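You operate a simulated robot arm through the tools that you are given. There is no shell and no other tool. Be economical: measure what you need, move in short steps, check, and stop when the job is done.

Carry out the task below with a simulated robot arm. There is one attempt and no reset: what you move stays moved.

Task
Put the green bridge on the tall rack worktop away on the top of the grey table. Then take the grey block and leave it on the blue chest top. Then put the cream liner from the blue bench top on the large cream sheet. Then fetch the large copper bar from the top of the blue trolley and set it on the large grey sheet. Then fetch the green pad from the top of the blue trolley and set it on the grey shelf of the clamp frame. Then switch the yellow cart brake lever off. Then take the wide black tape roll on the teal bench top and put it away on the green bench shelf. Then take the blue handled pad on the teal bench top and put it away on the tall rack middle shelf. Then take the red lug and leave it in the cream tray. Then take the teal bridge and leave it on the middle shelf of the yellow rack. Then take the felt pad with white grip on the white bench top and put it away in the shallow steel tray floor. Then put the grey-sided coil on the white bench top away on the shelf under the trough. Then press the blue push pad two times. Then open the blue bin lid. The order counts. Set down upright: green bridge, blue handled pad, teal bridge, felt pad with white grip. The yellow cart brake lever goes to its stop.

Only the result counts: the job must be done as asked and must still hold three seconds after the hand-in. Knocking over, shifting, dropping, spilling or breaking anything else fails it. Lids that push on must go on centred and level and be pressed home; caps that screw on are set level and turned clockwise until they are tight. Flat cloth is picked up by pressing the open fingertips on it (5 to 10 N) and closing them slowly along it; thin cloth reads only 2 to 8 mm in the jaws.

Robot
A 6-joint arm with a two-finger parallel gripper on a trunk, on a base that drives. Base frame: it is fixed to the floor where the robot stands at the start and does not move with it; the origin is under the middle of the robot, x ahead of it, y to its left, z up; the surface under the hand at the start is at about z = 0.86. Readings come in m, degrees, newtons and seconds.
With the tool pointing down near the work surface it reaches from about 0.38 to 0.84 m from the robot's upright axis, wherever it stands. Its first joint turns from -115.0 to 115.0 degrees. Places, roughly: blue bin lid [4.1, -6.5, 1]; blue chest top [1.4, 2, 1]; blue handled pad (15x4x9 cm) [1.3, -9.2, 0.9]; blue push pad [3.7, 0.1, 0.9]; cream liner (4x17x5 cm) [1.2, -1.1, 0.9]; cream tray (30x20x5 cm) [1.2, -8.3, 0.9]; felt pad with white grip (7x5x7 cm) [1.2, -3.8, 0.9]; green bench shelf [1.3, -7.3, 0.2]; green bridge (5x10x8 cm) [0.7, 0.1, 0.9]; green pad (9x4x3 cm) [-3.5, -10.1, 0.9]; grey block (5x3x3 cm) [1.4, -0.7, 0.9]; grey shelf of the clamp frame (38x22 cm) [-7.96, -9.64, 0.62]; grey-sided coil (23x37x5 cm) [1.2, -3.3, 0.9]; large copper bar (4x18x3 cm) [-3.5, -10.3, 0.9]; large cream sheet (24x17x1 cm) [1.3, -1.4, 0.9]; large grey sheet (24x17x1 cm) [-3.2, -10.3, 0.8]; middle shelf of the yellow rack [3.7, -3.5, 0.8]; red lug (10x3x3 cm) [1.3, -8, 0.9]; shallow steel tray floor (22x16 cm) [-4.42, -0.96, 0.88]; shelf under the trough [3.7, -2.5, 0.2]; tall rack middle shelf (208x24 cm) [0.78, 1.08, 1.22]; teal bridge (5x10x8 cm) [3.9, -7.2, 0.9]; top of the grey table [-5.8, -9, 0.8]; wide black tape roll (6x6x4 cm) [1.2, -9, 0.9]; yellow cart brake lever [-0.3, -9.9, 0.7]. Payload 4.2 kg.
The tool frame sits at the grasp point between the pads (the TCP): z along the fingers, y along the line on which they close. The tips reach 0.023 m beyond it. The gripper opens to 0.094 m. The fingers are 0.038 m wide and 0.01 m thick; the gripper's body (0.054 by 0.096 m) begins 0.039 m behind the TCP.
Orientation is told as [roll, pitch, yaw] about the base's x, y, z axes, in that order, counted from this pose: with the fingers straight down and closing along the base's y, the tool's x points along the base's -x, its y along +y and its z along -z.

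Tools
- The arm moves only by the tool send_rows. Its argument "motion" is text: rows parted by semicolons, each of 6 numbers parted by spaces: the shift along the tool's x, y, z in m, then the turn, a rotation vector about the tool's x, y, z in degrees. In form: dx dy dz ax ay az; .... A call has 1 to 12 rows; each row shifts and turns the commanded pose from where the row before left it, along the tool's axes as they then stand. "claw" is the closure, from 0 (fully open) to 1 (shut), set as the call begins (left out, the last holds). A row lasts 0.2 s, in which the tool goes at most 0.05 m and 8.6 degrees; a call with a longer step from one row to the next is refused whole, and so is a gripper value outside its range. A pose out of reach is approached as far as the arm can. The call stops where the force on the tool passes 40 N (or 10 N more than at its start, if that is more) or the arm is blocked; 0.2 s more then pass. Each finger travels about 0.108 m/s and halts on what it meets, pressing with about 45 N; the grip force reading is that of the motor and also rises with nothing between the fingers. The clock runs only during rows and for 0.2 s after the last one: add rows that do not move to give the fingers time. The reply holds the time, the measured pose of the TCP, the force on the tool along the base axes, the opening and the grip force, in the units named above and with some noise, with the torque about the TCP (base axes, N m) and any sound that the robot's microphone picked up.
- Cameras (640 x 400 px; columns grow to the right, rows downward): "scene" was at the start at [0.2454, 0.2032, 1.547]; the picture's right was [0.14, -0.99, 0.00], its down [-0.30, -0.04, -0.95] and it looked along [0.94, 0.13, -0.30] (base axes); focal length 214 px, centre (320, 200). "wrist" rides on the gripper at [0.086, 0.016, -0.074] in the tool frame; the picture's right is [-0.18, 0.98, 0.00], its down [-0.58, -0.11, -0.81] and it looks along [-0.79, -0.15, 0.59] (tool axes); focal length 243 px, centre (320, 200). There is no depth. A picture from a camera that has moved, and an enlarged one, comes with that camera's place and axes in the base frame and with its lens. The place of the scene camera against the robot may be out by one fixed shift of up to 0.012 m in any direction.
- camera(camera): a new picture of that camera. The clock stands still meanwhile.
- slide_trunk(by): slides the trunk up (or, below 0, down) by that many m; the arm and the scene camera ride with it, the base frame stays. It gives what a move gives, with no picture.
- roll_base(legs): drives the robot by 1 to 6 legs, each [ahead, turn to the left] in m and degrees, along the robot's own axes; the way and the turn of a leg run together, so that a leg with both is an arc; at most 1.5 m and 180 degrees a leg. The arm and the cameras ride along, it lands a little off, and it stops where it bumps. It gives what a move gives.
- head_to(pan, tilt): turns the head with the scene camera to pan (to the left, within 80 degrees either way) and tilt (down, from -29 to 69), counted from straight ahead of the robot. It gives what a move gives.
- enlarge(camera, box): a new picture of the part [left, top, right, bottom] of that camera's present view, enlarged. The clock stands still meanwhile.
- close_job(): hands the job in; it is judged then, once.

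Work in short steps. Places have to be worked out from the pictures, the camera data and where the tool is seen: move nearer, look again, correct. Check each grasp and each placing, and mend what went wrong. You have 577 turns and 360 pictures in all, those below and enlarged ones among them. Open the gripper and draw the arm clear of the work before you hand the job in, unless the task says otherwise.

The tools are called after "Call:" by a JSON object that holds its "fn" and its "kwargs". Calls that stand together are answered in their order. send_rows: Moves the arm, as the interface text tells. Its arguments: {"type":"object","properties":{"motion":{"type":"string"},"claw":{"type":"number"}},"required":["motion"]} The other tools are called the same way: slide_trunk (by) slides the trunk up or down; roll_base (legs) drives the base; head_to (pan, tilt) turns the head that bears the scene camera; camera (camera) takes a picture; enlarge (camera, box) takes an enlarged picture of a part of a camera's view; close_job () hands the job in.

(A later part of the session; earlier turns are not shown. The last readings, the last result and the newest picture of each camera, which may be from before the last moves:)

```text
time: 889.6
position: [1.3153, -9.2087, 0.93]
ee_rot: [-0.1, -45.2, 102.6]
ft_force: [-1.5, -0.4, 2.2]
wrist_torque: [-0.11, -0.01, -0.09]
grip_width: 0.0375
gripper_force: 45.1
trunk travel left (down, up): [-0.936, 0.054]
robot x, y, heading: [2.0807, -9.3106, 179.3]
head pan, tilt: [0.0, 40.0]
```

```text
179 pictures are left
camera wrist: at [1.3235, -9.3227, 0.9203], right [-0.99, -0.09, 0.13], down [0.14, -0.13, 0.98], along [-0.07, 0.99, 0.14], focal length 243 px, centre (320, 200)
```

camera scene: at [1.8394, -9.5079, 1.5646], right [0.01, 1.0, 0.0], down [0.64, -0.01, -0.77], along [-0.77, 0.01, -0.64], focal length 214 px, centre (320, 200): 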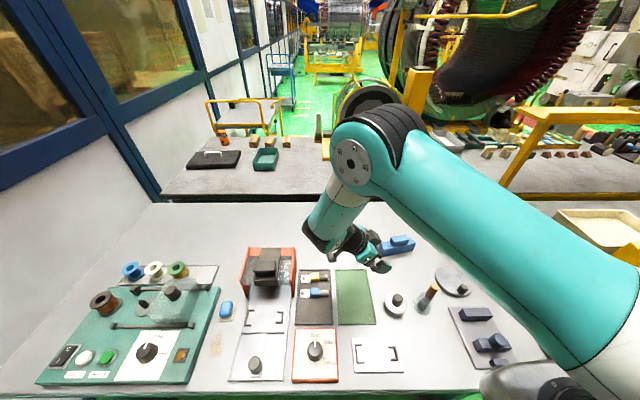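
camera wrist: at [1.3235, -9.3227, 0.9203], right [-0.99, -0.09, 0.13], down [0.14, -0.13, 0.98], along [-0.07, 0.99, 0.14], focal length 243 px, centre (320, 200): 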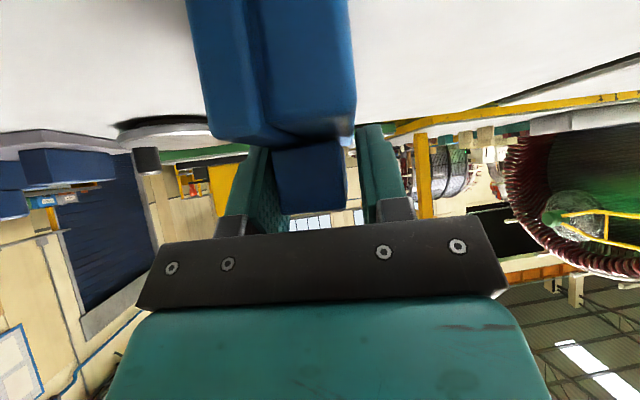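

Gripped. Lifting with the arm.

Call:
{"fn": "send_rows", "kwargs": {"motion": "-0.0213 0 -0.0212 0 0 0; -0.0213 0 -0.0212 0 0 0; -0.0213 0 -0.0212 0 0 0; -0.0213 0 -0.0212 0 0 0; -0.0213 0 -0.0212 0 0 0; 0 0 0 0 0 0"}}

Call:
{"fn": "enlarge", "kwargs": {"camera": "scene", "box": [270, 130, 470, 280]}}

```text
time: 891.0
position: [1.3131, -9.2094, 1.0837]
ee_rot: [-0.1, -45.1, 102.7]
ft_force: [-0.4, -0.5, -4.8]
wrist_torque: [-0.06, 0.0, 0.01]
grip_width: 0.0374
gripper_force: 45.0
trunk travel left (down, up): [-0.936, 0.054]
robot x, y, heading: [2.0793, -9.3087, 179.2]
head pan, tilt: [0.0, 40.0]
```

```text
2.67 times, centred on (370, 205) of scene
camera zoom: at [1.8393, -9.5078, 1.5646], right [0.01, 1.0, 0.0], down [0.64, -0.01, -0.77], along [-0.77, 0.01, -0.64], focal length 572 px, centre (187, 187)
```

zoom: 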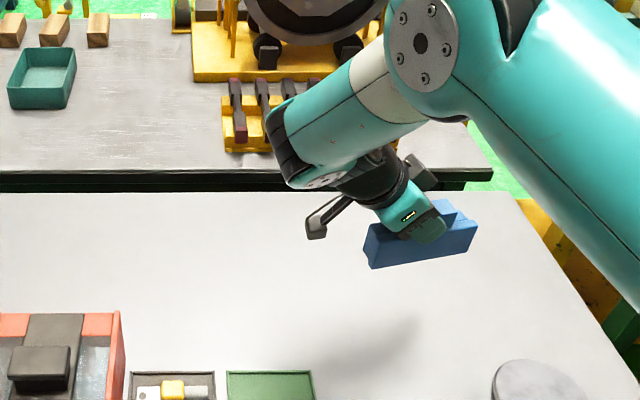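

Held level. I'll rotate the tool about the vertical to point straight ahead, then back out and set off north.

Call:
{"fn": "send_rows", "kwargs": {"motion": "0 0 0 -5.45 0 -5.42; 0 0 0 -5.45 0 -5.42; 0 0 0 -5.45 0 -5.42; 0 0 0 -5.45 0 -5.42; 0 0 0 -5.45 0 -5.42; 0 0 0 -5.45 0 -5.42; 0 0 0 -5.45 0 -5.42; 0 0 0 -5.45 0 -5.42; 0 0 0 -5.45 0 -5.42; 0 0 0 -5.45 0 -5.42; 0 0 0 0 0 0"}}

Call:
{"fn": "roll_base", "kwargs": {"legs": [[-0.5, 0]]}}

Call:
{"fn": "send_rows", "kwargs": {"motion": "0.028 0 -0.028 0 0 0; 0.028 0 -0.028 0 0 0; 0.028 0 -0.028 0 0 0; 0.028 0 -0.028 0 0 0; 0 0 0 0 0 0"}}

Call:
{"fn": "camera", "kwargs": {"camera": "scene"}}

```text
time: 893.4
position: [1.3166, -9.2109, 1.0813]
ee_rot: [0.0, -45.2, 179.4]
ft_force: [0.0, 0.4, -4.3]
wrist_torque: [0.02, -0.07, 0.01]
grip_width: 0.0374
gripper_force: 44.6
trunk travel left (down, up): [-0.936, 0.054]
robot x, y, heading: [2.0791, -9.3099, 179.3]
head pan, tilt: [0.0, 40.0]
```

```text
time: 896.3
position: [1.8132, -9.2129, 1.08]
ee_rot: [0.0, -45.2, 179.4]
ft_force: [0.9, 0.7, -4.4]
wrist_torque: [0.0, -0.06, 0.0]
grip_width: 0.0375
gripper_force: 44.9
trunk travel left (down, up): [-0.936, 0.054]
robot x, y, heading: [2.5755, -9.3159, 179.4]
head pan, tilt: [0.0, 40.0]
```

```text
time: 897.5
position: [1.969, -9.2167, 1.0804]
ee_rot: [-0.1, -45.2, 179.4]
ft_force: [-0.2, 0.0, -3.6]
wrist_torque: [-0.02, -0.04, -0.04]
grip_width: 0.0375
gripper_force: 44.4
trunk travel left (down, up): [-0.936, 0.054]
robot x, y, heading: [2.5751, -9.3156, 179.5]
head pan, tilt: [0.0, 40.0]
```

```text
177 pictures are left
camera scene: at [2.3346, -9.5124, 1.5646], right [0.01, 1.0, 0.0], down [0.64, -0.01, -0.77], along [-0.77, 0.01, -0.64], focal length 214 px, centre (320, 200)
```

scene: 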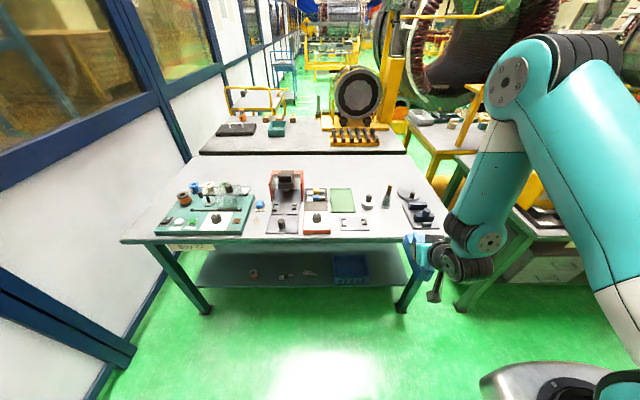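

Route to the tall rack: north along the east aisle, west along the walkway, then north up the first aisle.

Call:
{"fn": "roll_base", "kwargs": {"legs": [[0, -89.5], [1.4, 0], [1.3, 0], [1.25, 0], [0, 90]]}}

Call:
{"fn": "roll_base", "kwargs": {"legs": [[1.45, 0], [1.45, 0]]}}

```text
time: 924.1
position: [1.7374, -5.2657, 1.0804]
ee_rot: [0.0, -45.1, -178.3]
ft_force: [-0.1, -0.5, -3.9]
wrist_torque: [0.0, -0.07, 0.01]
grip_width: 0.0374
gripper_force: 44.8
trunk travel left (down, up): [-0.936, 0.054]
robot x, y, heading: [2.3435, -5.3388, -178.7]
head pan, tilt: [0.0, 40.0]
```

```text
time: 938.1
position: [-1.162, -5.3834, 1.0812]
ee_rot: [-0.1, -45.1, -177.7]
ft_force: [0.1, 0.6, -4.7]
wrist_torque: [0.05, -0.06, 0.02]
grip_width: 0.0373
gripper_force: 44.9
trunk travel left (down, up): [-0.936, 0.054]
robot x, y, heading: [-0.5526, -5.4459, -177.4]
head pan, tilt: [0.0, 40.0]
```

Call:
{"fn": "roll_base", "kwargs": {"legs": [[0, -102.6], [1.2, 0], [0, 10], [1.5, 0], [1.5, 0]]}}

Call:
{"fn": "camera", "kwargs": {"camera": "scene"}}

```text
time: 963.3
position: [-0.1299, -0.6659, 1.0805]
ee_rot: [0.0, -45.1, 85.7]
ft_force: [-0.1, -0.3, -3.3]
wrist_torque: [-0.04, 0.0, -0.02]
grip_width: 0.0375
gripper_force: 44.9
trunk travel left (down, up): [-0.936, 0.054]
robot x, y, heading: [-0.2701, -1.2644, 85.8]
head pan, tilt: [0.0, 40.0]
```

```text
176 pictures are left
camera scene: at [-0.4428, -1.0168, 1.5646], right [1.0, -0.08, 0.0], down [-0.05, -0.64, -0.77], along [0.06, 0.76, -0.64], focal length 214 px, centre (320, 200)
```

scene: 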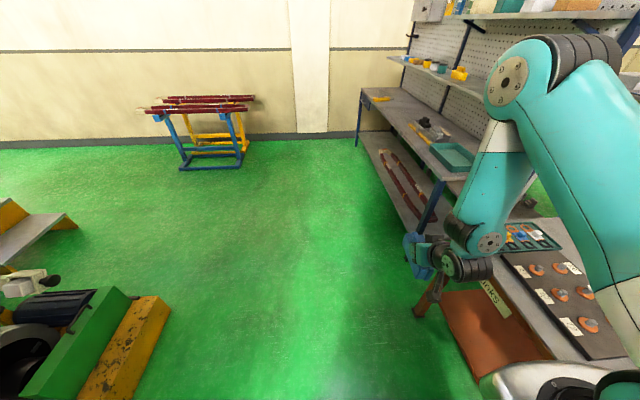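

Call:
{"fn": "roll_base", "kwargs": {"legs": [[0, 12], [1.5, 0], [0.25, 0], [0, -98]]}}

Call:
{"fn": "head_to", "kwargs": {"pan": 0, "tilt": 20}}

Call:
{"fn": "camera", "kwargs": {"camera": "scene"}}

```text
time: 976.9
position: [0.1126, 0.3357, 1.0816]
ee_rot: [0.1, -45.1, -0.6]
ft_force: [0.1, -0.2, -4.1]
wrist_torque: [0.04, 0.07, -0.03]
grip_width: 0.0376
gripper_force: 45.3
trunk travel left (down, up): [-0.936, 0.054]
robot x, y, heading: [-0.491, 0.4371, -0.5]
head pan, tilt: [0.0, 40.0]
```

```text
time: 977.7
position: [0.1132, 0.3362, 1.0822]
ee_rot: [0.0, -45.0, -0.5]
ft_force: [0.2, 0.2, -3.2]
wrist_torque: [-0.02, 0.06, 0.0]
grip_width: 0.0373
gripper_force: 45.0
trunk travel left (down, up): [-0.936, 0.054]
robot x, y, heading: [-0.4969, 0.4322, -0.3]
head pan, tilt: [0.0, 20.0]
```

```text
175 pictures are left
camera scene: at [-0.2434, 0.6214, 1.5959], right [-0.01, -1.0, 0.0], down [-0.34, 0.0, -0.94], along [0.94, -0.01, -0.34], focal length 214 px, centre (320, 200)
```

scene: 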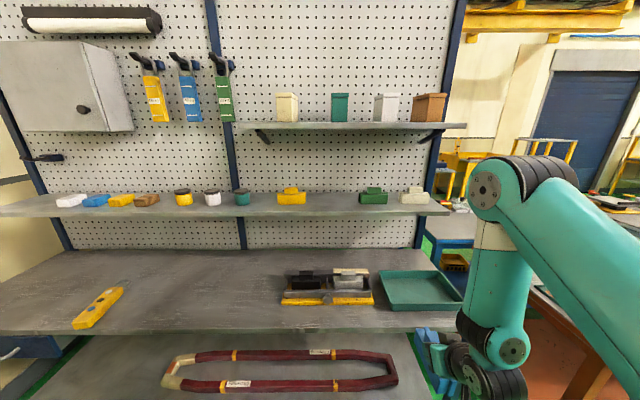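

The free gap on the middle shelf is y 0.42–0.68, shelf front x≈0.63, upper shelf at z≈1.57. I'll raise the arm to ≈1.32 and shift to y 0.55.

Call:
{"fn": "send_rows", "kwargs": {"motion": "-0.0241 0.0306 -0.024 0 0 0; -0.0241 0.0306 -0.024 0 0 0; -0.0241 0.0306 -0.024 0 0 0; -0.0241 0.0306 -0.024 0 0 0; -0.0241 0.0306 -0.024 0 0 0; -0.0241 0.0306 -0.024 0 0 0; -0.0241 0.0306 -0.024 0 0 0; 0 0 0 0 0 0"}}

Call:
{"fn": "roll_base", "kwargs": {"legs": [[0.4, 0]]}}

Call:
{"fn": "camera", "kwargs": {"camera": "scene"}}

Call:
{"fn": "camera", "kwargs": {"camera": "wrist"}}

```text
time: 979.5
position: [0.1169, 0.5506, 1.3212]
ee_rot: [0.0, -45.1, -0.6]
ft_force: [0.1, 0.2, -3.6]
wrist_torque: [-0.01, 0.08, -0.05]
grip_width: 0.0376
gripper_force: 45.2
trunk travel left (down, up): [-0.936, 0.054]
robot x, y, heading: [-0.4892, 0.4342, -0.6]
head pan, tilt: [0.0, 20.0]
```

```text
time: 982.0
position: [0.525, 0.5454, 1.3195]
ee_rot: [0.1, -45.1, -0.6]
ft_force: [0.1, 0.5, -4.5]
wrist_torque: [0.0, 0.09, -0.01]
grip_width: 0.0376
gripper_force: 45.5
trunk travel left (down, up): [-0.936, 0.054]
robot x, y, heading: [-0.0811, 0.4314, -0.8]
head pan, tilt: [0.0, 20.0]
```

```text
174 pictures are left
camera scene: at [0.1649, 0.617, 1.596], right [-0.01, -1.0, 0.0], down [-0.34, 0.0, -0.94], along [0.94, -0.01, -0.34], focal length 214 px, centre (320, 200)
```

scene: 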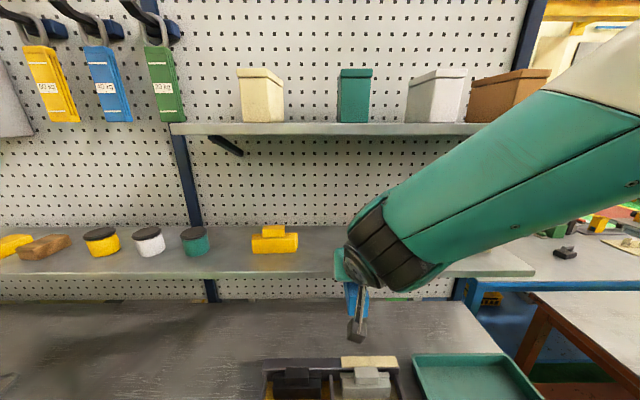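

```text
173 pictures are left
camera wrist: at [0.4102, 0.5634, 1.3098], right [0.14, 0.98, 0.13], down [-0.16, -0.11, 0.98], along [0.98, -0.16, 0.14], focal length 243 px, centre (320, 200)
```

wrist: 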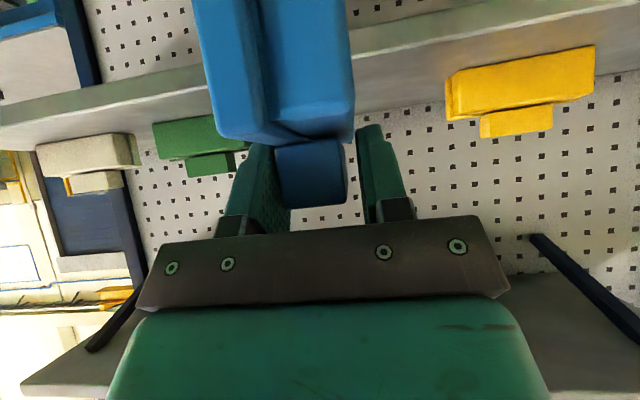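

Clear. Driving 0.08 closer and extending over the shelf.

Call:
{"fn": "roll_base", "kwargs": {"legs": [[0.07, 0]]}}

Call:
{"fn": "send_rows", "kwargs": {"motion": "-0.0282 0.001 0.0284 0 0 0; -0.0282 0.001 0.0284 0 0 0; -0.0282 0.001 0.0284 0 0 0; 0 0 0 0 0 0"}}

Call:
{"fn": "camera", "kwargs": {"camera": "scene"}}

Call:
{"fn": "camera", "kwargs": {"camera": "wrist"}}

```text
time: 983.0
position: [0.5952, 0.5454, 1.3184]
ee_rot: [0.0, -45.1, -0.6]
ft_force: [-0.3, 0.5, -4.4]
wrist_torque: [-0.02, 0.08, -0.01]
grip_width: 0.0372
gripper_force: 44.9
trunk travel left (down, up): [-0.936, 0.054]
robot x, y, heading: [-0.0149, 0.4294, -0.7]
head pan, tilt: [0.0, 20.0]
```

```text
time: 984.0
position: [0.7153, 0.5464, 1.3176]
ee_rot: [0.0, -45.0, -0.5]
ft_force: [0.5, -0.2, -4.5]
wrist_torque: [0.03, 0.08, -0.02]
grip_width: 0.0375
gripper_force: 44.9
trunk travel left (down, up): [-0.936, 0.054]
robot x, y, heading: [-0.014, 0.4279, -0.6]
head pan, tilt: [0.0, 20.0]
```

```text
172 pictures are left
camera scene: at [0.2351, 0.6165, 1.5959], right [-0.01, -1.0, 0.0], down [-0.34, 0.0, -0.94], along [0.94, -0.01, -0.34], focal length 214 px, centre (320, 200)
```

scene: 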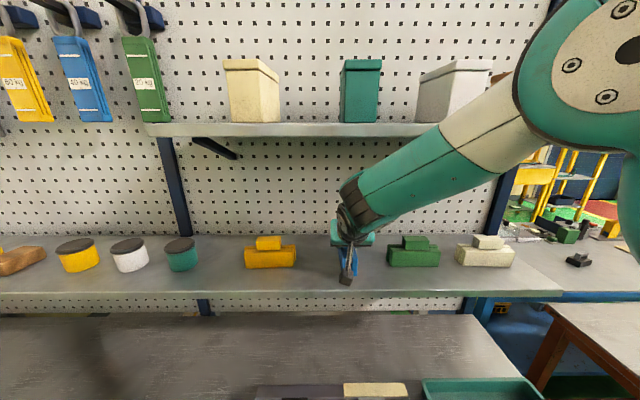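

```text
171 pictures are left
camera wrist: at [0.5998, 0.5634, 1.3086], right [0.14, 0.98, 0.13], down [-0.16, -0.11, 0.98], along [0.98, -0.16, 0.14], focal length 243 px, centre (320, 200)
```

wrist: 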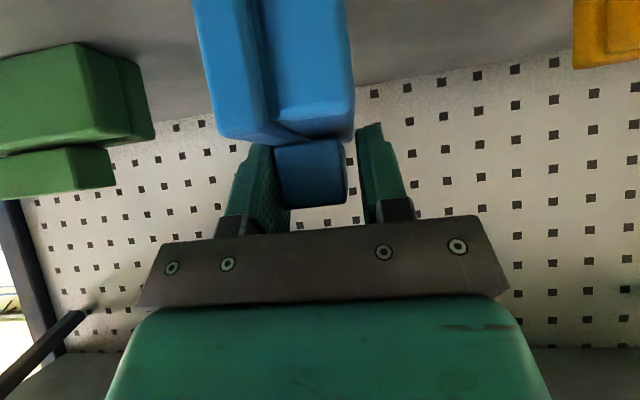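

Good alignment between yellow and green. 3.5 cm more forward, then lowering gently.

Call:
{"fn": "send_rows", "kwargs": {"motion": "-0.0247 0 0.0248 0 0 0; 0 0 0 0 0 0; 0.0071 0 0.0071 0 0 0; 0.0036 0 0.0035 0 0 0; 0.0036 0 0.0035 0 0 0; 0 0 0 0 0 0"}}

Call:
{"fn": "send_rows", "kwargs": {"motion": "0.0022 0 0.0021 0 0 0; 0.0022 0 0.0021 0 0 0; 0.0022 0 0.0021 0 0 0; 0.0022 0 0.0021 0 0 0; 0.0022 0 0.0021 0 0 0; 0 0 0 0 0 0"}}

Call:
{"fn": "camera", "kwargs": {"camera": "wrist"}}

```text
time: 985.4
position: [0.75, 0.5463, 1.2979]
ee_rot: [0.0, -45.1, -0.7]
ft_force: [0.4, -0.4, -4.6]
wrist_torque: [-0.01, 0.07, 0.0]
grip_width: 0.0376
gripper_force: 45.5
trunk travel left (down, up): [-0.936, 0.054]
robot x, y, heading: [-0.012, 0.4311, -0.7]
head pan, tilt: [0.0, 20.0]
```

```text
time: 986.5
position: [0.7515, 0.5467, 1.2954]
ee_rot: [0.3, -46.1, -0.9]
ft_force: [-1.5, -0.8, 15.5]
wrist_torque: [-0.27, 1.23, 0.04]
grip_width: 0.0374
gripper_force: 44.9
trunk travel left (down, up): [-0.936, 0.054]
robot x, y, heading: [-0.0144, 0.4319, -0.6]
head pan, tilt: [0.0, 20.0]
stopped in row 5: the force on the tool passed its limit at 48 N (the readings are from after the stop); the commanded pose is now the measured one
```

```text
170 pictures are left
camera wrist: at [0.6372, 0.5648, 1.2834], right [0.14, 0.98, 0.14], down [-0.18, -0.11, 0.98], along [0.97, -0.16, 0.16], focal length 243 px, centre (320, 200)
```

wrist: 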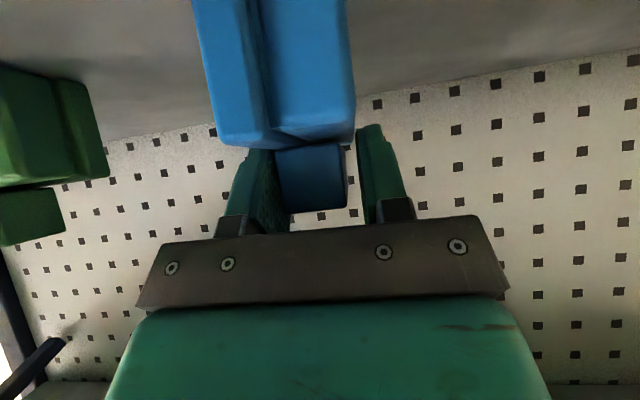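

On the shelf (contact). Opening and withdrawing along the tool axis.

Call:
{"fn": "send_rows", "kwargs": {"motion": "0 0 0 0 0.8 0; 0 0 0 0 0 0; 0 0 0 0 0 0"}}

Call:
{"fn": "send_rows", "kwargs": {"motion": "0 0 0 0 0 0; 0 0 0 0 0 0; 0 0 0 0 0 0; 0 0 0 0 0 0; 0 0 -0.02 0 0 0; 0 0 -0.03 0 0 0; 0 0 -0.03 0 0 0; 0.02 0 -0.03 0 0 0; 0 0 0 0 0 0", "claw": 0}}

Call:
{"fn": "camera", "kwargs": {"camera": "scene"}}

Call:
{"fn": "camera", "kwargs": {"camera": "wrist"}}

```text
time: 987.3
position: [0.7518, 0.5467, 1.2952]
ee_rot: [0.5, -45.1, -0.9]
ft_force: [2.3, 1.3, 19.7]
wrist_torque: [0.02, -1.01, 0.17]
grip_width: 0.0377
gripper_force: 44.7
trunk travel left (down, up): [-0.936, 0.054]
robot x, y, heading: [-0.0127, 0.4312, -0.5]
head pan, tilt: [0.0, 20.0]
```

```text
time: 989.3
position: [0.6588, 0.546, 1.3544]
ee_rot: [0.3, -45.0, -0.8]
ft_force: [0.7, 1.0, 0.6]
wrist_torque: [0.04, 0.0, -0.01]
grip_width: 0.0941
gripper_force: 0.2
trunk travel left (down, up): [-0.936, 0.054]
robot x, y, heading: [-0.0141, 0.4303, -0.5]
head pan, tilt: [0.0, 20.0]
```

```text
169 pictures are left
camera scene: at [0.2345, 0.6164, 1.5961], right [-0.01, -1.0, 0.0], down [-0.34, 0.0, -0.94], along [0.94, -0.01, -0.34], focal length 214 px, centre (320, 200)
```

scene: 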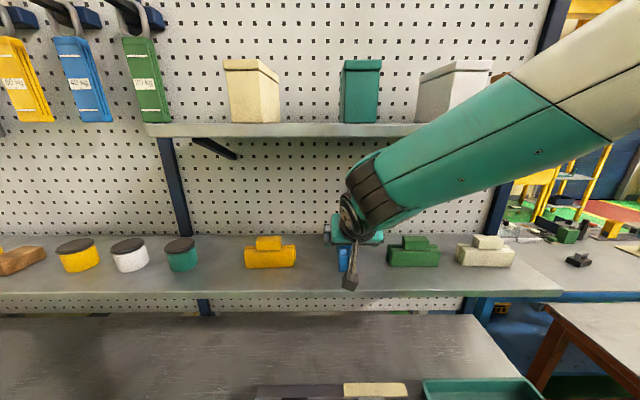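

```text
168 pictures are left
camera wrist: at [0.545, 0.565, 1.3462], right [0.14, 0.98, 0.13], down [-0.16, -0.11, 0.98], along [0.98, -0.16, 0.14], focal length 243 px, centre (320, 200)
```

wrist: 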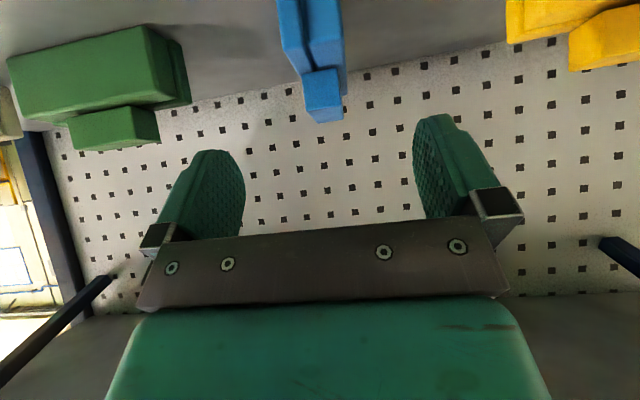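

The blue pad stands upright on the middle shelf. Next: red lug near (1.3, -8.0). I'll back off, fold the arm and drive back.

Call:
{"fn": "roll_base", "kwargs": {"legs": [[-0.45, 0]]}}

Call:
{"fn": "send_rows", "kwargs": {"motion": "0.03 0 0 0 7.5 0; 0.03 0 0 0 7.5 0; 0.03 -0.02 0 0 7.5 0; 0.03 -0.02 0 0 7.5 0; 0 -0.02 0.03 0 7.5 0; 0 -0.02 0.03 0 7.5 0; 0 0 0.03 0 0 0; 0 0 0.03 0 0 0; 0 0 0 0 0 0"}}

Call:
{"fn": "roll_base", "kwargs": {"legs": [[0, -89], [1.5, 0], [1.5, 0], [1.5, 0], [1.25, 0], [0, 89]]}}

```text
time: 992.0
position: [0.1999, 0.5495, 1.3553]
ee_rot: [0.3, -45.1, -1.0]
ft_force: [0.2, 0.0, -1.8]
wrist_torque: [0.03, 0.0, -0.03]
grip_width: 0.0939
gripper_force: 0.1
trunk travel left (down, up): [-0.936, 0.054]
robot x, y, heading: [-0.4749, 0.4376, -0.7]
head pan, tilt: [0.0, 20.0]
```

```text
time: 994.0
position: [0.1115, 0.471, 1.1704]
ee_rot: [0.4, -0.1, -0.7]
ft_force: [-0.9, 0.3, -0.5]
wrist_torque: [0.02, 0.0, 0.03]
grip_width: 0.0942
gripper_force: 0.0
trunk travel left (down, up): [-0.936, 0.054]
robot x, y, heading: [-0.4736, 0.4357, -0.9]
head pan, tilt: [0.0, 20.0]
```

```text
time: 1013.2
position: [-0.6507, -3.2254, 1.1714]
ee_rot: [0.3, 0.0, -94.1]
ft_force: [-0.9, 0.5, -0.1]
wrist_torque: [0.0, -0.01, 0.02]
grip_width: 0.0942
gripper_force: 0.1
trunk travel left (down, up): [-0.936, 0.054]
robot x, y, heading: [-0.6603, -2.6363, -94.0]
head pan, tilt: [0.0, 20.0]
stopped in leg 4: the robot was blocked; the commanded pose is now the measured one
```

Blocked near the green stand. Checking what I touched.

Call:
{"fn": "head_to", "kwargs": {"pan": -50, "tilt": 45}}

Call:
{"fn": "camera", "kwargs": {"camera": "scene"}}

```text
time: 1014.4
position: [-0.6511, -3.2254, 1.1722]
ee_rot: [0.2, 0.0, -94.2]
ft_force: [1.0, -0.2, 0.1]
wrist_torque: [0.02, -0.01, 0.0]
grip_width: 0.0939
gripper_force: 0.0
trunk travel left (down, up): [-0.936, 0.054]
robot x, y, heading: [-0.6609, -2.6393, -94.0]
head pan, tilt: [-50.0, 45.0]
```

```text
167 pictures are left
camera scene: at [-0.5367, -2.8562, 1.5574], right [-0.59, 0.81, 0.0], down [0.57, 0.41, -0.71], along [-0.57, -0.41, -0.71], focal length 214 px, centre (320, 200)
```

scene: 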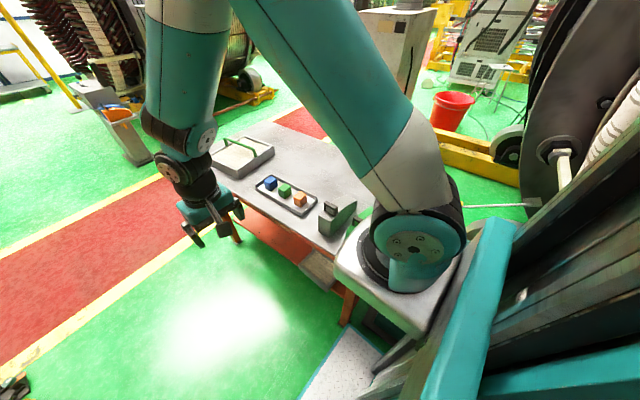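

The base touched the corner leg of the red-legged bench; its items look undisturbed. I'll back up and pass further east.

Call:
{"fn": "roll_base", "kwargs": {"legs": [[-0.4, 0], [0, 24], [0.9, 0], [0, -20.5], [1.3, 0], [0.95, 0]]}}

Call:
{"fn": "camera", "kwargs": {"camera": "scene"}}

```text
time: 1034.3
position: [-0.3602, -5.9388, 1.1724]
ee_rot: [0.3, 0.0, -91.3]
ft_force: [-0.5, 0.2, 0.2]
wrist_torque: [0.02, 0.02, -0.01]
grip_width: 0.0941
gripper_force: 0.1
trunk travel left (down, up): [-0.936, 0.054]
robot x, y, heading: [-0.3928, -5.3517, -91.5]
head pan, tilt: [-50.0, 45.0]
```

```text
166 pictures are left
camera scene: at [-0.2639, -5.5651, 1.5574], right [-0.62, 0.78, 0.0], down [0.55, 0.44, -0.71], along [-0.55, -0.44, -0.71], focal length 214 px, centre (320, 200)
```

scene: 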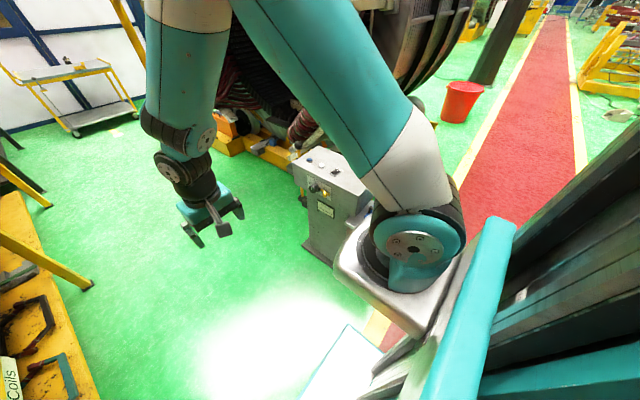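

Now east along the walkway and south to y≈-8.1.

Call:
{"fn": "roll_base", "kwargs": {"legs": [[0, 92], [1.5, 0], [1.4, 0], [0, -90], [1.4, 0], [1.35, 0]]}}

Call:
{"fn": "roll_base", "kwargs": {"legs": [[0, -89]]}}

Call:
{"fn": "head_to", "kwargs": {"pan": 0, "tilt": 35}}

Call:
{"fn": "camera", "kwargs": {"camera": "scene"}}

```text
time: 1068.8
position: [2.433, -8.6056, 1.1719]
ee_rot: [0.2, 0.0, -92.7]
ft_force: [-1.0, -0.2, 0.1]
wrist_torque: [0.02, 0.01, 0.02]
grip_width: 0.0942
gripper_force: 0.2
trunk travel left (down, up): [-0.936, 0.054]
robot x, y, heading: [2.4147, -8.0157, -92.7]
head pan, tilt: [-50.0, 45.0]
```

```text
time: 1073.0
position: [1.8291, -8.0411, 1.1711]
ee_rot: [0.2, 0.0, 177.6]
ft_force: [0.8, 0.8, -0.1]
wrist_torque: [0.03, 0.0, -0.02]
grip_width: 0.094
gripper_force: 0.0
trunk travel left (down, up): [-0.936, 0.054]
robot x, y, heading: [2.4122, -8.019, 177.3]
head pan, tilt: [-50.0, 45.0]
```

```text
time: 1074.2
position: [1.8292, -8.0414, 1.1716]
ee_rot: [0.3, -0.1, 177.6]
ft_force: [0.5, -0.4, 0.5]
wrist_torque: [0.0, -0.02, -0.01]
grip_width: 0.0941
gripper_force: 0.1
trunk travel left (down, up): [-0.936, 0.054]
robot x, y, heading: [2.4169, -8.0208, 177.8]
head pan, tilt: [0.0, 35.0]
```

```text
165 pictures are left
camera scene: at [2.1682, -8.2087, 1.5722], right [0.04, 1.0, 0.0], down [0.57, -0.02, -0.82], along [-0.82, 0.04, -0.57], focal length 214 px, centre (320, 200)
```

scene: 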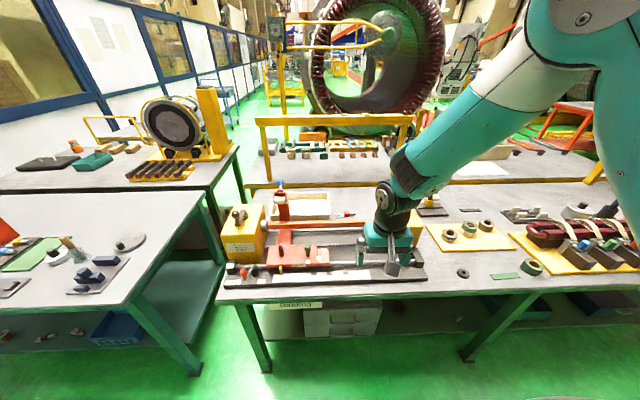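

Call:
{"fn": "enlarge", "kwargs": {"camera": "scene", "box": [210, 150, 470, 310]}}

```text
2.46 times, centred on (340, 230) of scene
camera zoom: at [2.1682, -8.2087, 1.5722], right [0.04, 1.0, 0.0], down [0.57, -0.02, -0.82], along [-0.82, 0.04, -0.57], focal length 528 px, centre (271, 126)
```

zoom: 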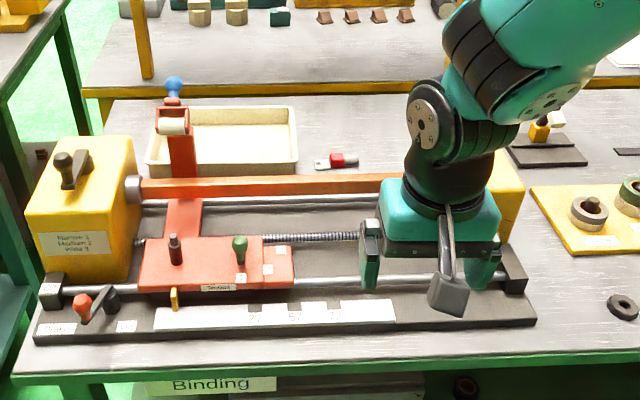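

Red lug ≈ (1.297, -8.03), axis ~100°; cream tray centre ≈ (1.21, -8.26). I'll move in to x≈2.0 so both are within reach.

Call:
{"fn": "roll_base", "kwargs": {"legs": [[0.2, 0], [0.2, 0]]}}

Call:
{"fn": "camera", "kwargs": {"camera": "scene"}}

Call:
{"fn": "camera", "kwargs": {"camera": "wrist"}}

```text
time: 1077.0
position: [1.4259, -8.0278, 1.1711]
ee_rot: [0.2, 0.0, 178.0]
ft_force: [-0.1, 0.0, -0.6]
wrist_torque: [-0.01, 0.04, 0.0]
grip_width: 0.0943
gripper_force: 0.1
trunk travel left (down, up): [-0.936, 0.054]
robot x, y, heading: [2.0095, -8.0034, 177.9]
head pan, tilt: [0.0, 35.0]
```

```text
163 pictures are left
camera scene: at [1.7667, -8.1942, 1.5722], right [0.04, 1.0, 0.0], down [0.57, -0.02, -0.82], along [-0.82, 0.03, -0.57], focal length 214 px, centre (320, 200)
```

scene: 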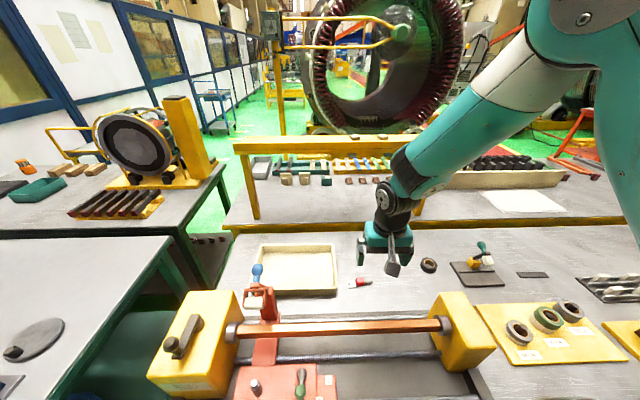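

```text
162 pictures are left
camera wrist: at [1.5108, -8.0463, 1.2453], right [-0.22, -0.98, 0.0], down [-0.58, 0.13, 0.81], along [-0.79, 0.17, -0.59], focal length 243 px, centre (320, 200)
```

wrist: 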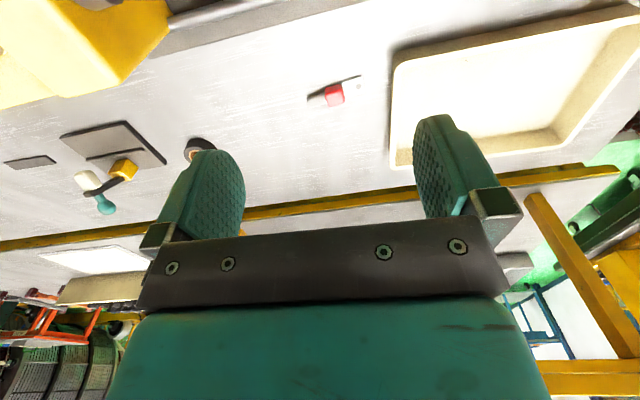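

Call:
{"fn": "enlarge", "kwargs": {"camera": "wrist", "box": [280, 55, 400, 125]}}

Call:
{"fn": "enlarge", "kwargs": {"camera": "scene", "box": [230, 220, 400, 320]}}

```text
5.33 times, centred on (340, 90) of wrist
camera zoom: at [1.5108, -8.0463, 1.2453], right [-0.22, -0.98, 0.0], down [-0.58, 0.13, 0.81], along [-0.79, 0.17, -0.59], focal length 1294 px, centre (213, 787)
```

zoom: 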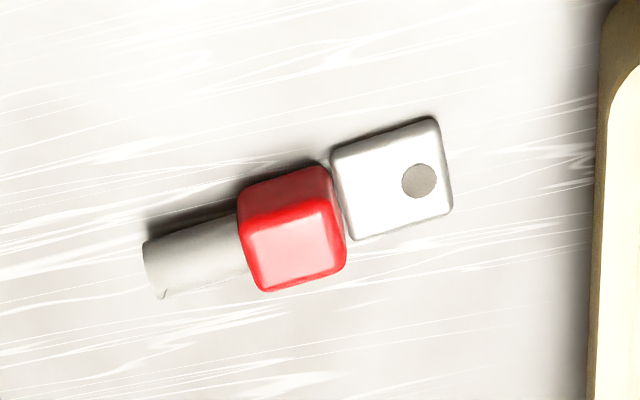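

```text
3.76 times, centred on (315, 270) of scene
camera zoom: at [1.7667, -8.1942, 1.5722], right [0.04, 1.0, 0.0], down [0.57, -0.02, -0.82], along [-0.82, 0.03, -0.57], focal length 807 px, centre (339, -64)
```

zoom: 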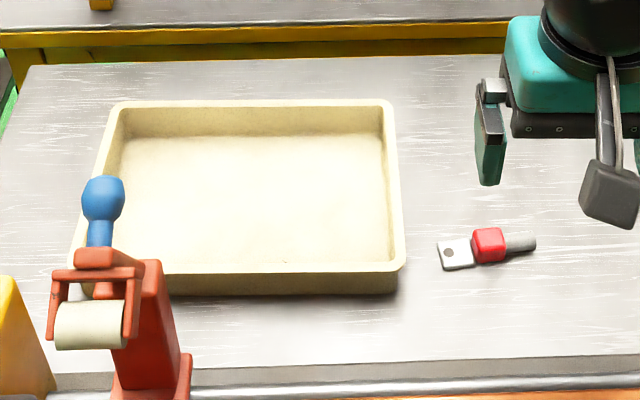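

Gripping the red body at (1.295, -8.025), tool yaw 101.7°.

Call:
{"fn": "send_rows", "kwargs": {"motion": "0 0 0 0 0 8.48; 0 0 0 0 0 8.48; 0 0 0 0 0 8.48; 0 0 0 0 0 8.48; 0 0 0 0 0 8.48; 0 0 0 0 0 8.48; 0 0 0 0 0 8.48; 0 0 0 0 0 8.48; 0 0 0 0 0 8.48; -0.015 0.0426 0 0 0 0; -0.0145 0.0426 0 0 0 0; 0 0.0426 0 0 0 0"}}

Call:
{"fn": "slide_trunk", "kwargs": {"by": -0.2}}

Call:
{"fn": "camera", "kwargs": {"camera": "wrist"}}

Call:
{"fn": "camera", "kwargs": {"camera": "scene"}}

```text
time: 1079.6
position: [1.2917, -8.0238, 1.1725]
ee_rot: [0.0, 0.2, 101.6]
ft_force: [1.0, 0.6, 0.0]
wrist_torque: [-0.01, 0.04, 0.0]
grip_width: 0.0939
gripper_force: 0.0
trunk travel left (down, up): [-0.936, 0.054]
robot x, y, heading: [2.0107, -8.0023, 178.0]
head pan, tilt: [0.0, 35.0]
```

```text
time: 1081.8
position: [1.292, -8.0238, 0.9732]
ee_rot: [-0.1, 0.3, 101.7]
ft_force: [0.7, 0.5, 0.4]
wrist_torque: [-0.02, 0.02, -0.02]
grip_width: 0.0939
gripper_force: 0.2
trunk travel left (down, up): [-0.736, 0.254]
robot x, y, heading: [2.0139, -8.0042, 177.9]
head pan, tilt: [0.0, 35.0]
```

```text
159 pictures are left
camera wrist: at [1.2927, -8.1107, 1.0459], right [-1.0, -0.02, 0.0], down [-0.01, 0.59, 0.8], along [-0.02, 0.8, -0.6], focal length 243 px, centre (320, 200)
```

wrist: 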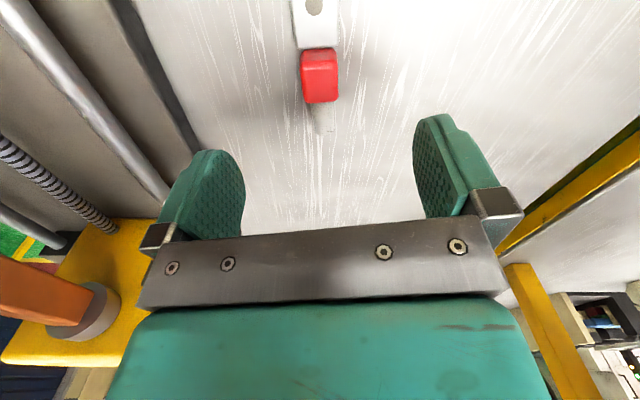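

```text
158 pictures are left
camera scene: at [1.7664, -8.1942, 1.3722], right [0.04, 1.0, 0.0], down [0.57, -0.02, -0.82], along [-0.82, 0.03, -0.57], focal length 214 px, centre (320, 200)
```

scene: 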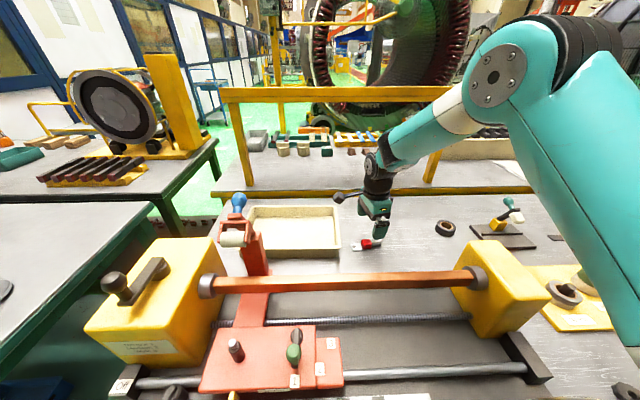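

Shift 8 mm and descend to 0.888, then close and lift.

Call:
{"fn": "send_rows", "kwargs": {"motion": "0.008 0.001 0.02 0 0 0; 0 0 0.03 0 0 0; 0 0 0.025 0 0 0; 0 0 0.01 0 0 0; 0 0 0 0 0 0"}}

Call:
{"fn": "camera", "kwargs": {"camera": "wrist"}}

Call:
{"fn": "send_rows", "kwargs": {"motion": "0 0 0 0 0 0; 0 0 0 0 0 0; 0 0 0 0 0 0; 0 0 0 0 0 0", "claw": 1}}

Call:
{"fn": "slide_trunk", "kwargs": {"by": 0.15}}

Call:
{"fn": "camera", "kwargs": {"camera": "wrist"}}

```text
time: 1083.0
position: [1.2925, -8.0346, 0.886]
ee_rot: [-0.1, 0.3, 101.7]
ft_force: [0.3, 0.2, 0.1]
wrist_torque: [0.0, -0.02, 0.0]
grip_width: 0.0938
gripper_force: 0.0
trunk travel left (down, up): [-0.736, 0.254]
robot x, y, heading: [2.0129, -8.0037, 178.2]
head pan, tilt: [0.0, 35.0]
```

```text
157 pictures are left
camera wrist: at [1.2936, -8.1207, 0.96], right [-1.0, -0.02, 0.0], down [-0.01, 0.59, 0.8], along [-0.02, 0.8, -0.6], focal length 243 px, centre (320, 200)
```

wrist: 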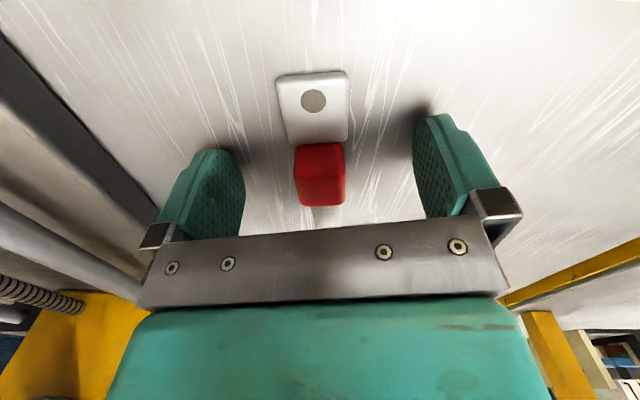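

```text
time: 1084.0
position: [1.2932, -8.034, 0.8865]
ee_rot: [-0.1, 0.3, 101.7]
ft_force: [-0.3, 0.1, 0.1]
wrist_torque: [-0.02, 0.02, 0.03]
grip_width: 0.029
gripper_force: 45.5
trunk travel left (down, up): [-0.736, 0.254]
robot x, y, heading: [2.0109, -8.0022, 178.0]
head pan, tilt: [0.0, 35.0]
```

```text
time: 1085.7
position: [1.2935, -8.0343, 1.036]
ee_rot: [-0.1, 0.4, 101.8]
ft_force: [0.2, -0.7, -0.9]
wrist_torque: [-0.02, 0.0, 0.01]
grip_width: 0.0288
gripper_force: 45.3
trunk travel left (down, up): [-0.886, 0.104]
robot x, y, heading: [2.0115, -8.0009, 178.0]
head pan, tilt: [0.0, 35.0]
```

```text
156 pictures are left
camera wrist: at [1.2936, -8.1206, 1.11], right [-1.0, -0.02, 0.0], down [-0.01, 0.59, 0.8], along [-0.02, 0.8, -0.59], focal length 243 px, centre (320, 200)
```

wrist: 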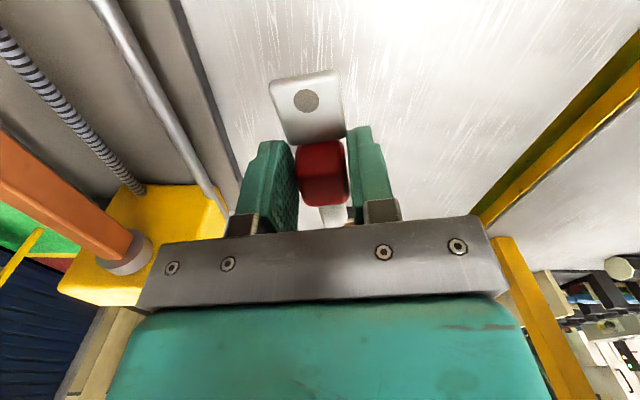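

Held. Moving over the tray centre and lowering.

Call:
{"fn": "send_rows", "kwargs": {"motion": "0.0401 0.0192 0 0 0 0; 0.0401 0.0192 0 0 0 0; 0.0401 0.0192 0 0 0 0; 0.0401 0.0192 0 0 0 0; 0.0401 0.0192 0 0 0 0; 0 0 0 0 0 0"}}

Call:
{"fn": "slide_trunk", "kwargs": {"by": -0.1}}

Call:
{"fn": "camera", "kwargs": {"camera": "scene"}}

Call:
{"fn": "camera", "kwargs": {"camera": "wrist"}}

```text
time: 1087.1
position: [1.2407, -8.2513, 1.0381]
ee_rot: [-0.1, 0.2, 101.7]
ft_force: [-0.1, 0.7, -0.7]
wrist_torque: [-0.01, -0.02, 0.01]
grip_width: 0.0288
gripper_force: 44.3
trunk travel left (down, up): [-0.886, 0.104]
robot x, y, heading: [2.011, -8.0033, 177.8]
head pan, tilt: [0.0, 35.0]
```

```text
time: 1088.5
position: [1.2403, -8.2525, 0.9374]
ee_rot: [0.0, 0.2, 101.7]
ft_force: [0.0, -0.4, -0.7]
wrist_torque: [-0.01, 0.01, 0.01]
grip_width: 0.029
gripper_force: 45.0
trunk travel left (down, up): [-0.786, 0.204]
robot x, y, heading: [2.0127, -8.003, 178.0]
head pan, tilt: [0.0, 35.0]
```

```text
155 pictures are left
camera scene: at [1.7664, -8.1943, 1.4222], right [0.04, 1.0, 0.0], down [0.57, -0.02, -0.82], along [-0.82, 0.03, -0.57], focal length 214 px, centre (320, 200)
```

scene: 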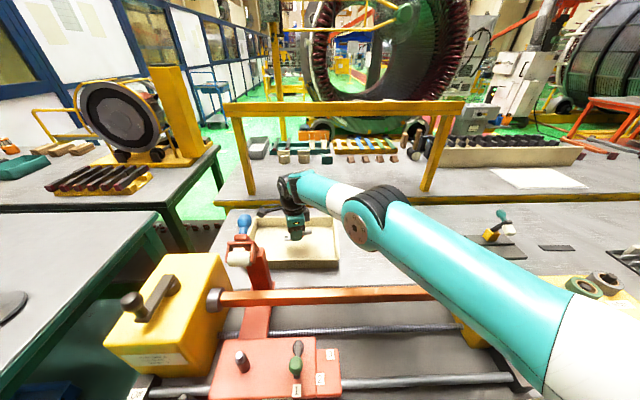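

```text
154 pictures are left
camera wrist: at [1.2405, -8.3389, 1.0113], right [-1.0, -0.02, 0.0], down [-0.01, 0.59, 0.8], along [-0.02, 0.8, -0.59], focal length 243 px, centre (320, 200)
```

wrist: 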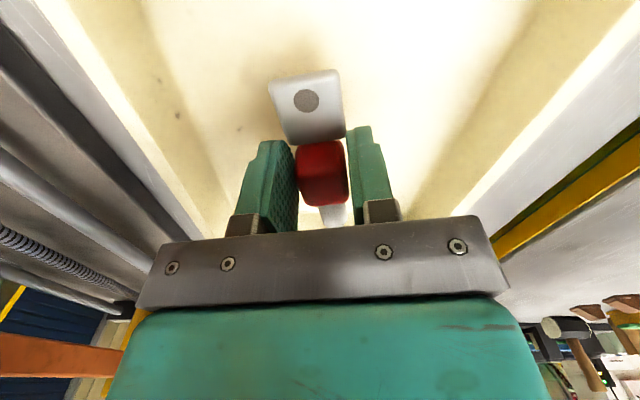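

Over the tray floor. I'll lower the last 4 cm with the arm itself (keeps the shoulder height), in small steps.

Call:
{"fn": "send_rows", "kwargs": {"motion": "0 0 0.012 0 0 0; 0 0 0.01 0 0 0; 0 0 0.006 0 0 0; 0 0 0.004 0 0 0; 0 0 0.004 0 0 0; 0 0 0.004 0 0 0; 0 0 0 0 0 0"}}

Call:
{"fn": "camera", "kwargs": {"camera": "wrist"}}

```text
time: 1090.1
position: [1.2398, -8.2515, 0.8972]
ee_rot: [0.0, 0.3, 101.7]
ft_force: [-0.5, -0.4, -1.3]
wrist_torque: [-0.01, 0.0, -0.02]
grip_width: 0.0289
gripper_force: 45.1
trunk travel left (down, up): [-0.786, 0.204]
robot x, y, heading: [2.0106, -8.0042, 178.0]
head pan, tilt: [0.0, 35.0]
```

```text
153 pictures are left
camera wrist: at [1.2399, -8.3387, 0.9714], right [-1.0, -0.02, 0.0], down [-0.01, 0.59, 0.8], along [-0.02, 0.8, -0.6], focal length 243 px, centre (320, 200)
```

wrist: 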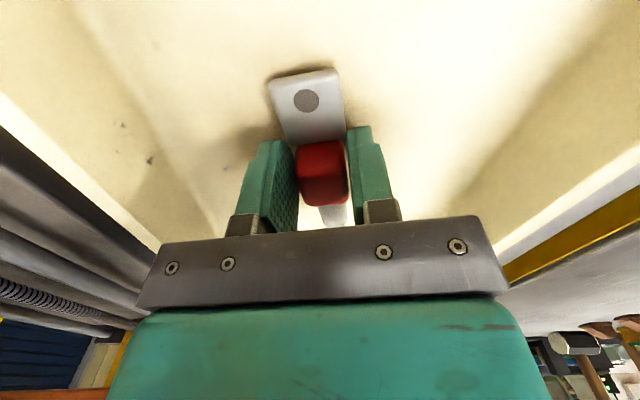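

Almost touching the floor; a few mm more, then release and rise.

Call:
{"fn": "send_rows", "kwargs": {"motion": "0 0 0.003 0 0 0; 0 0 0.002 0 0 0; 0 0 0.002 0 0 0; 0 0 0 0 0 0"}}

Call:
{"fn": "send_rows", "kwargs": {"motion": "0 0 0 0 0 0; 0 0 0 0 0 0; 0 0 0 0 0 0; 0 0 0 0 0 0; 0 0 -0.03 0 0 0; 0 0 -0.04 0 0 0; 0 0 -0.04 0 0 0; 0 0 0 0 0 0", "claw": 0}}

Call:
{"fn": "slide_trunk", "kwargs": {"by": 0.15}}

Call:
{"fn": "camera", "kwargs": {"camera": "scene"}}

```text
time: 1091.1
position: [1.239, -8.2525, 0.8903]
ee_rot: [0.1, 0.3, 101.7]
ft_force: [-0.2, -0.2, -0.8]
wrist_torque: [-0.02, -0.02, -0.02]
grip_width: 0.0291
gripper_force: 44.7
trunk travel left (down, up): [-0.786, 0.204]
robot x, y, heading: [2.0138, -8.0005, 178.1]
head pan, tilt: [0.0, 35.0]
```

```text
time: 1092.9
position: [1.2411, -8.2532, 1.0008]
ee_rot: [0.0, 0.2, 101.8]
ft_force: [-0.5, 0.5, 0.2]
wrist_torque: [0.0, -0.02, 0.04]
grip_width: 0.0943
gripper_force: 0.0
trunk travel left (down, up): [-0.786, 0.204]
robot x, y, heading: [2.0132, -8.0015, 178.3]
head pan, tilt: [0.0, 35.0]
```

```text
time: 1094.6
position: [1.2395, -8.2547, 1.1512]
ee_rot: [0.0, 0.1, 101.6]
ft_force: [-0.5, 0.7, -0.2]
wrist_torque: [0.0, 0.02, -0.03]
grip_width: 0.094
gripper_force: 0.0
trunk travel left (down, up): [-0.936, 0.054]
robot x, y, heading: [2.0159, -8.0049, 177.9]
head pan, tilt: [0.0, 35.0]
```

```text
152 pictures are left
camera scene: at [1.7664, -8.1943, 1.5722], right [0.04, 1.0, 0.0], down [0.57, -0.02, -0.82], along [-0.82, 0.03, -0.57], focal length 214 px, centre (320, 200)
```

scene: 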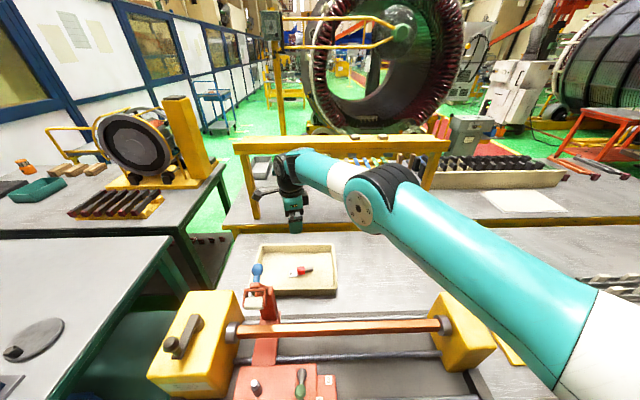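

The lug lies in the cream tray. Next the teal bridge at (3.9, -7.2). Backing out, folding the arm, and turning east.

Call:
{"fn": "roll_base", "kwargs": {"legs": [[-0.5, 0]]}}

Call:
{"fn": "send_rows", "kwargs": {"motion": "0 0 0 0 0 -8; 0 0 0 0 0 -8; 0 0 0 0 0 -8; 0 0 0 0 0 -8; 0 0 0 0 0 -8; 0 0 0 0 0 -8; 0 0 0 0 0 -8; 0 0 0 0 0 -8; 0 0 0 0 0 -8; 0 0 0 0 0 -4; 0 0 0 0 0 0"}}

Call:
{"fn": "send_rows", "kwargs": {"motion": "0.04 0 0 0 0 0; 0.04 0 0 0 0 0; 0.04 -0.03 0 0 0 0; 0.04 -0.03 0 0 0 0; 0.04 -0.03 0 0 0 0; 0 0 0 0 0 0"}}

Call:
{"fn": "roll_base", "kwargs": {"legs": [[0, -88], [0.65, 0], [0, -90]]}}

Call:
{"fn": "head_to", "kwargs": {"pan": 0, "tilt": 30}}

Call:
{"fn": "camera", "kwargs": {"camera": "scene"}}

```text
time: 1097.5
position: [1.7248, -8.2695, 1.1514]
ee_rot: [0.0, 0.3, 101.4]
ft_force: [0.6, -0.2, -0.5]
wrist_torque: [-0.02, 0.0, 0.0]
grip_width: 0.0943
gripper_force: 0.1
trunk travel left (down, up): [-0.936, 0.054]
robot x, y, heading: [2.5002, -8.0197, 177.6]
head pan, tilt: [0.0, 35.0]
```

```text
time: 1099.9
position: [1.7245, -8.2688, 1.1493]
ee_rot: [0.2, 0.0, 177.5]
ft_force: [0.0, 0.4, -0.2]
wrist_torque: [0.02, 0.01, 0.0]
grip_width: 0.094
gripper_force: 0.1
trunk travel left (down, up): [-0.936, 0.054]
robot x, y, heading: [2.4979, -8.0225, 177.4]
head pan, tilt: [0.0, 35.0]
```

```text
time: 1101.3
position: [1.9287, -8.1927, 1.1523]
ee_rot: [0.3, -0.1, 177.4]
ft_force: [0.4, -0.5, -0.5]
wrist_torque: [0.02, 0.02, -0.02]
grip_width: 0.0941
gripper_force: 0.1
trunk travel left (down, up): [-0.936, 0.054]
robot x, y, heading: [2.5008, -8.0204, 177.8]
head pan, tilt: [0.0, 35.0]
```

```text
time: 1112.5
position: [3.0853, -7.2075, 1.1518]
ee_rot: [0.2, 0.0, -2.1]
ft_force: [0.6, -0.5, -0.2]
wrist_torque: [0.02, -0.02, 0.02]
grip_width: 0.0938
gripper_force: 0.0
trunk travel left (down, up): [-0.936, 0.054]
robot x, y, heading: [2.5173, -7.3861, -1.6]
head pan, tilt: [0.0, 35.0]
```

```text
time: 1113.2
position: [3.0864, -7.2076, 1.1526]
ee_rot: [0.2, 0.0, -2.1]
ft_force: [0.1, 0.8, 0.5]
wrist_torque: [0.01, -0.01, 0.02]
grip_width: 0.0942
gripper_force: 0.1
trunk travel left (down, up): [-0.936, 0.054]
robot x, y, heading: [2.5201, -7.3815, -2.1]
head pan, tilt: [0.0, 30.0]
```

```text
151 pictures are left
camera scene: at [2.7668, -7.2017, 1.58], right [-0.03, -1.0, 0.0], down [-0.5, 0.02, -0.87], along [0.87, -0.03, -0.5], focal length 214 px, centre (320, 200)
```

scene: 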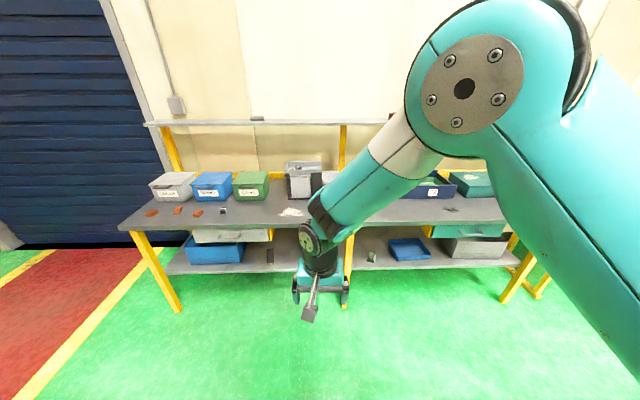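

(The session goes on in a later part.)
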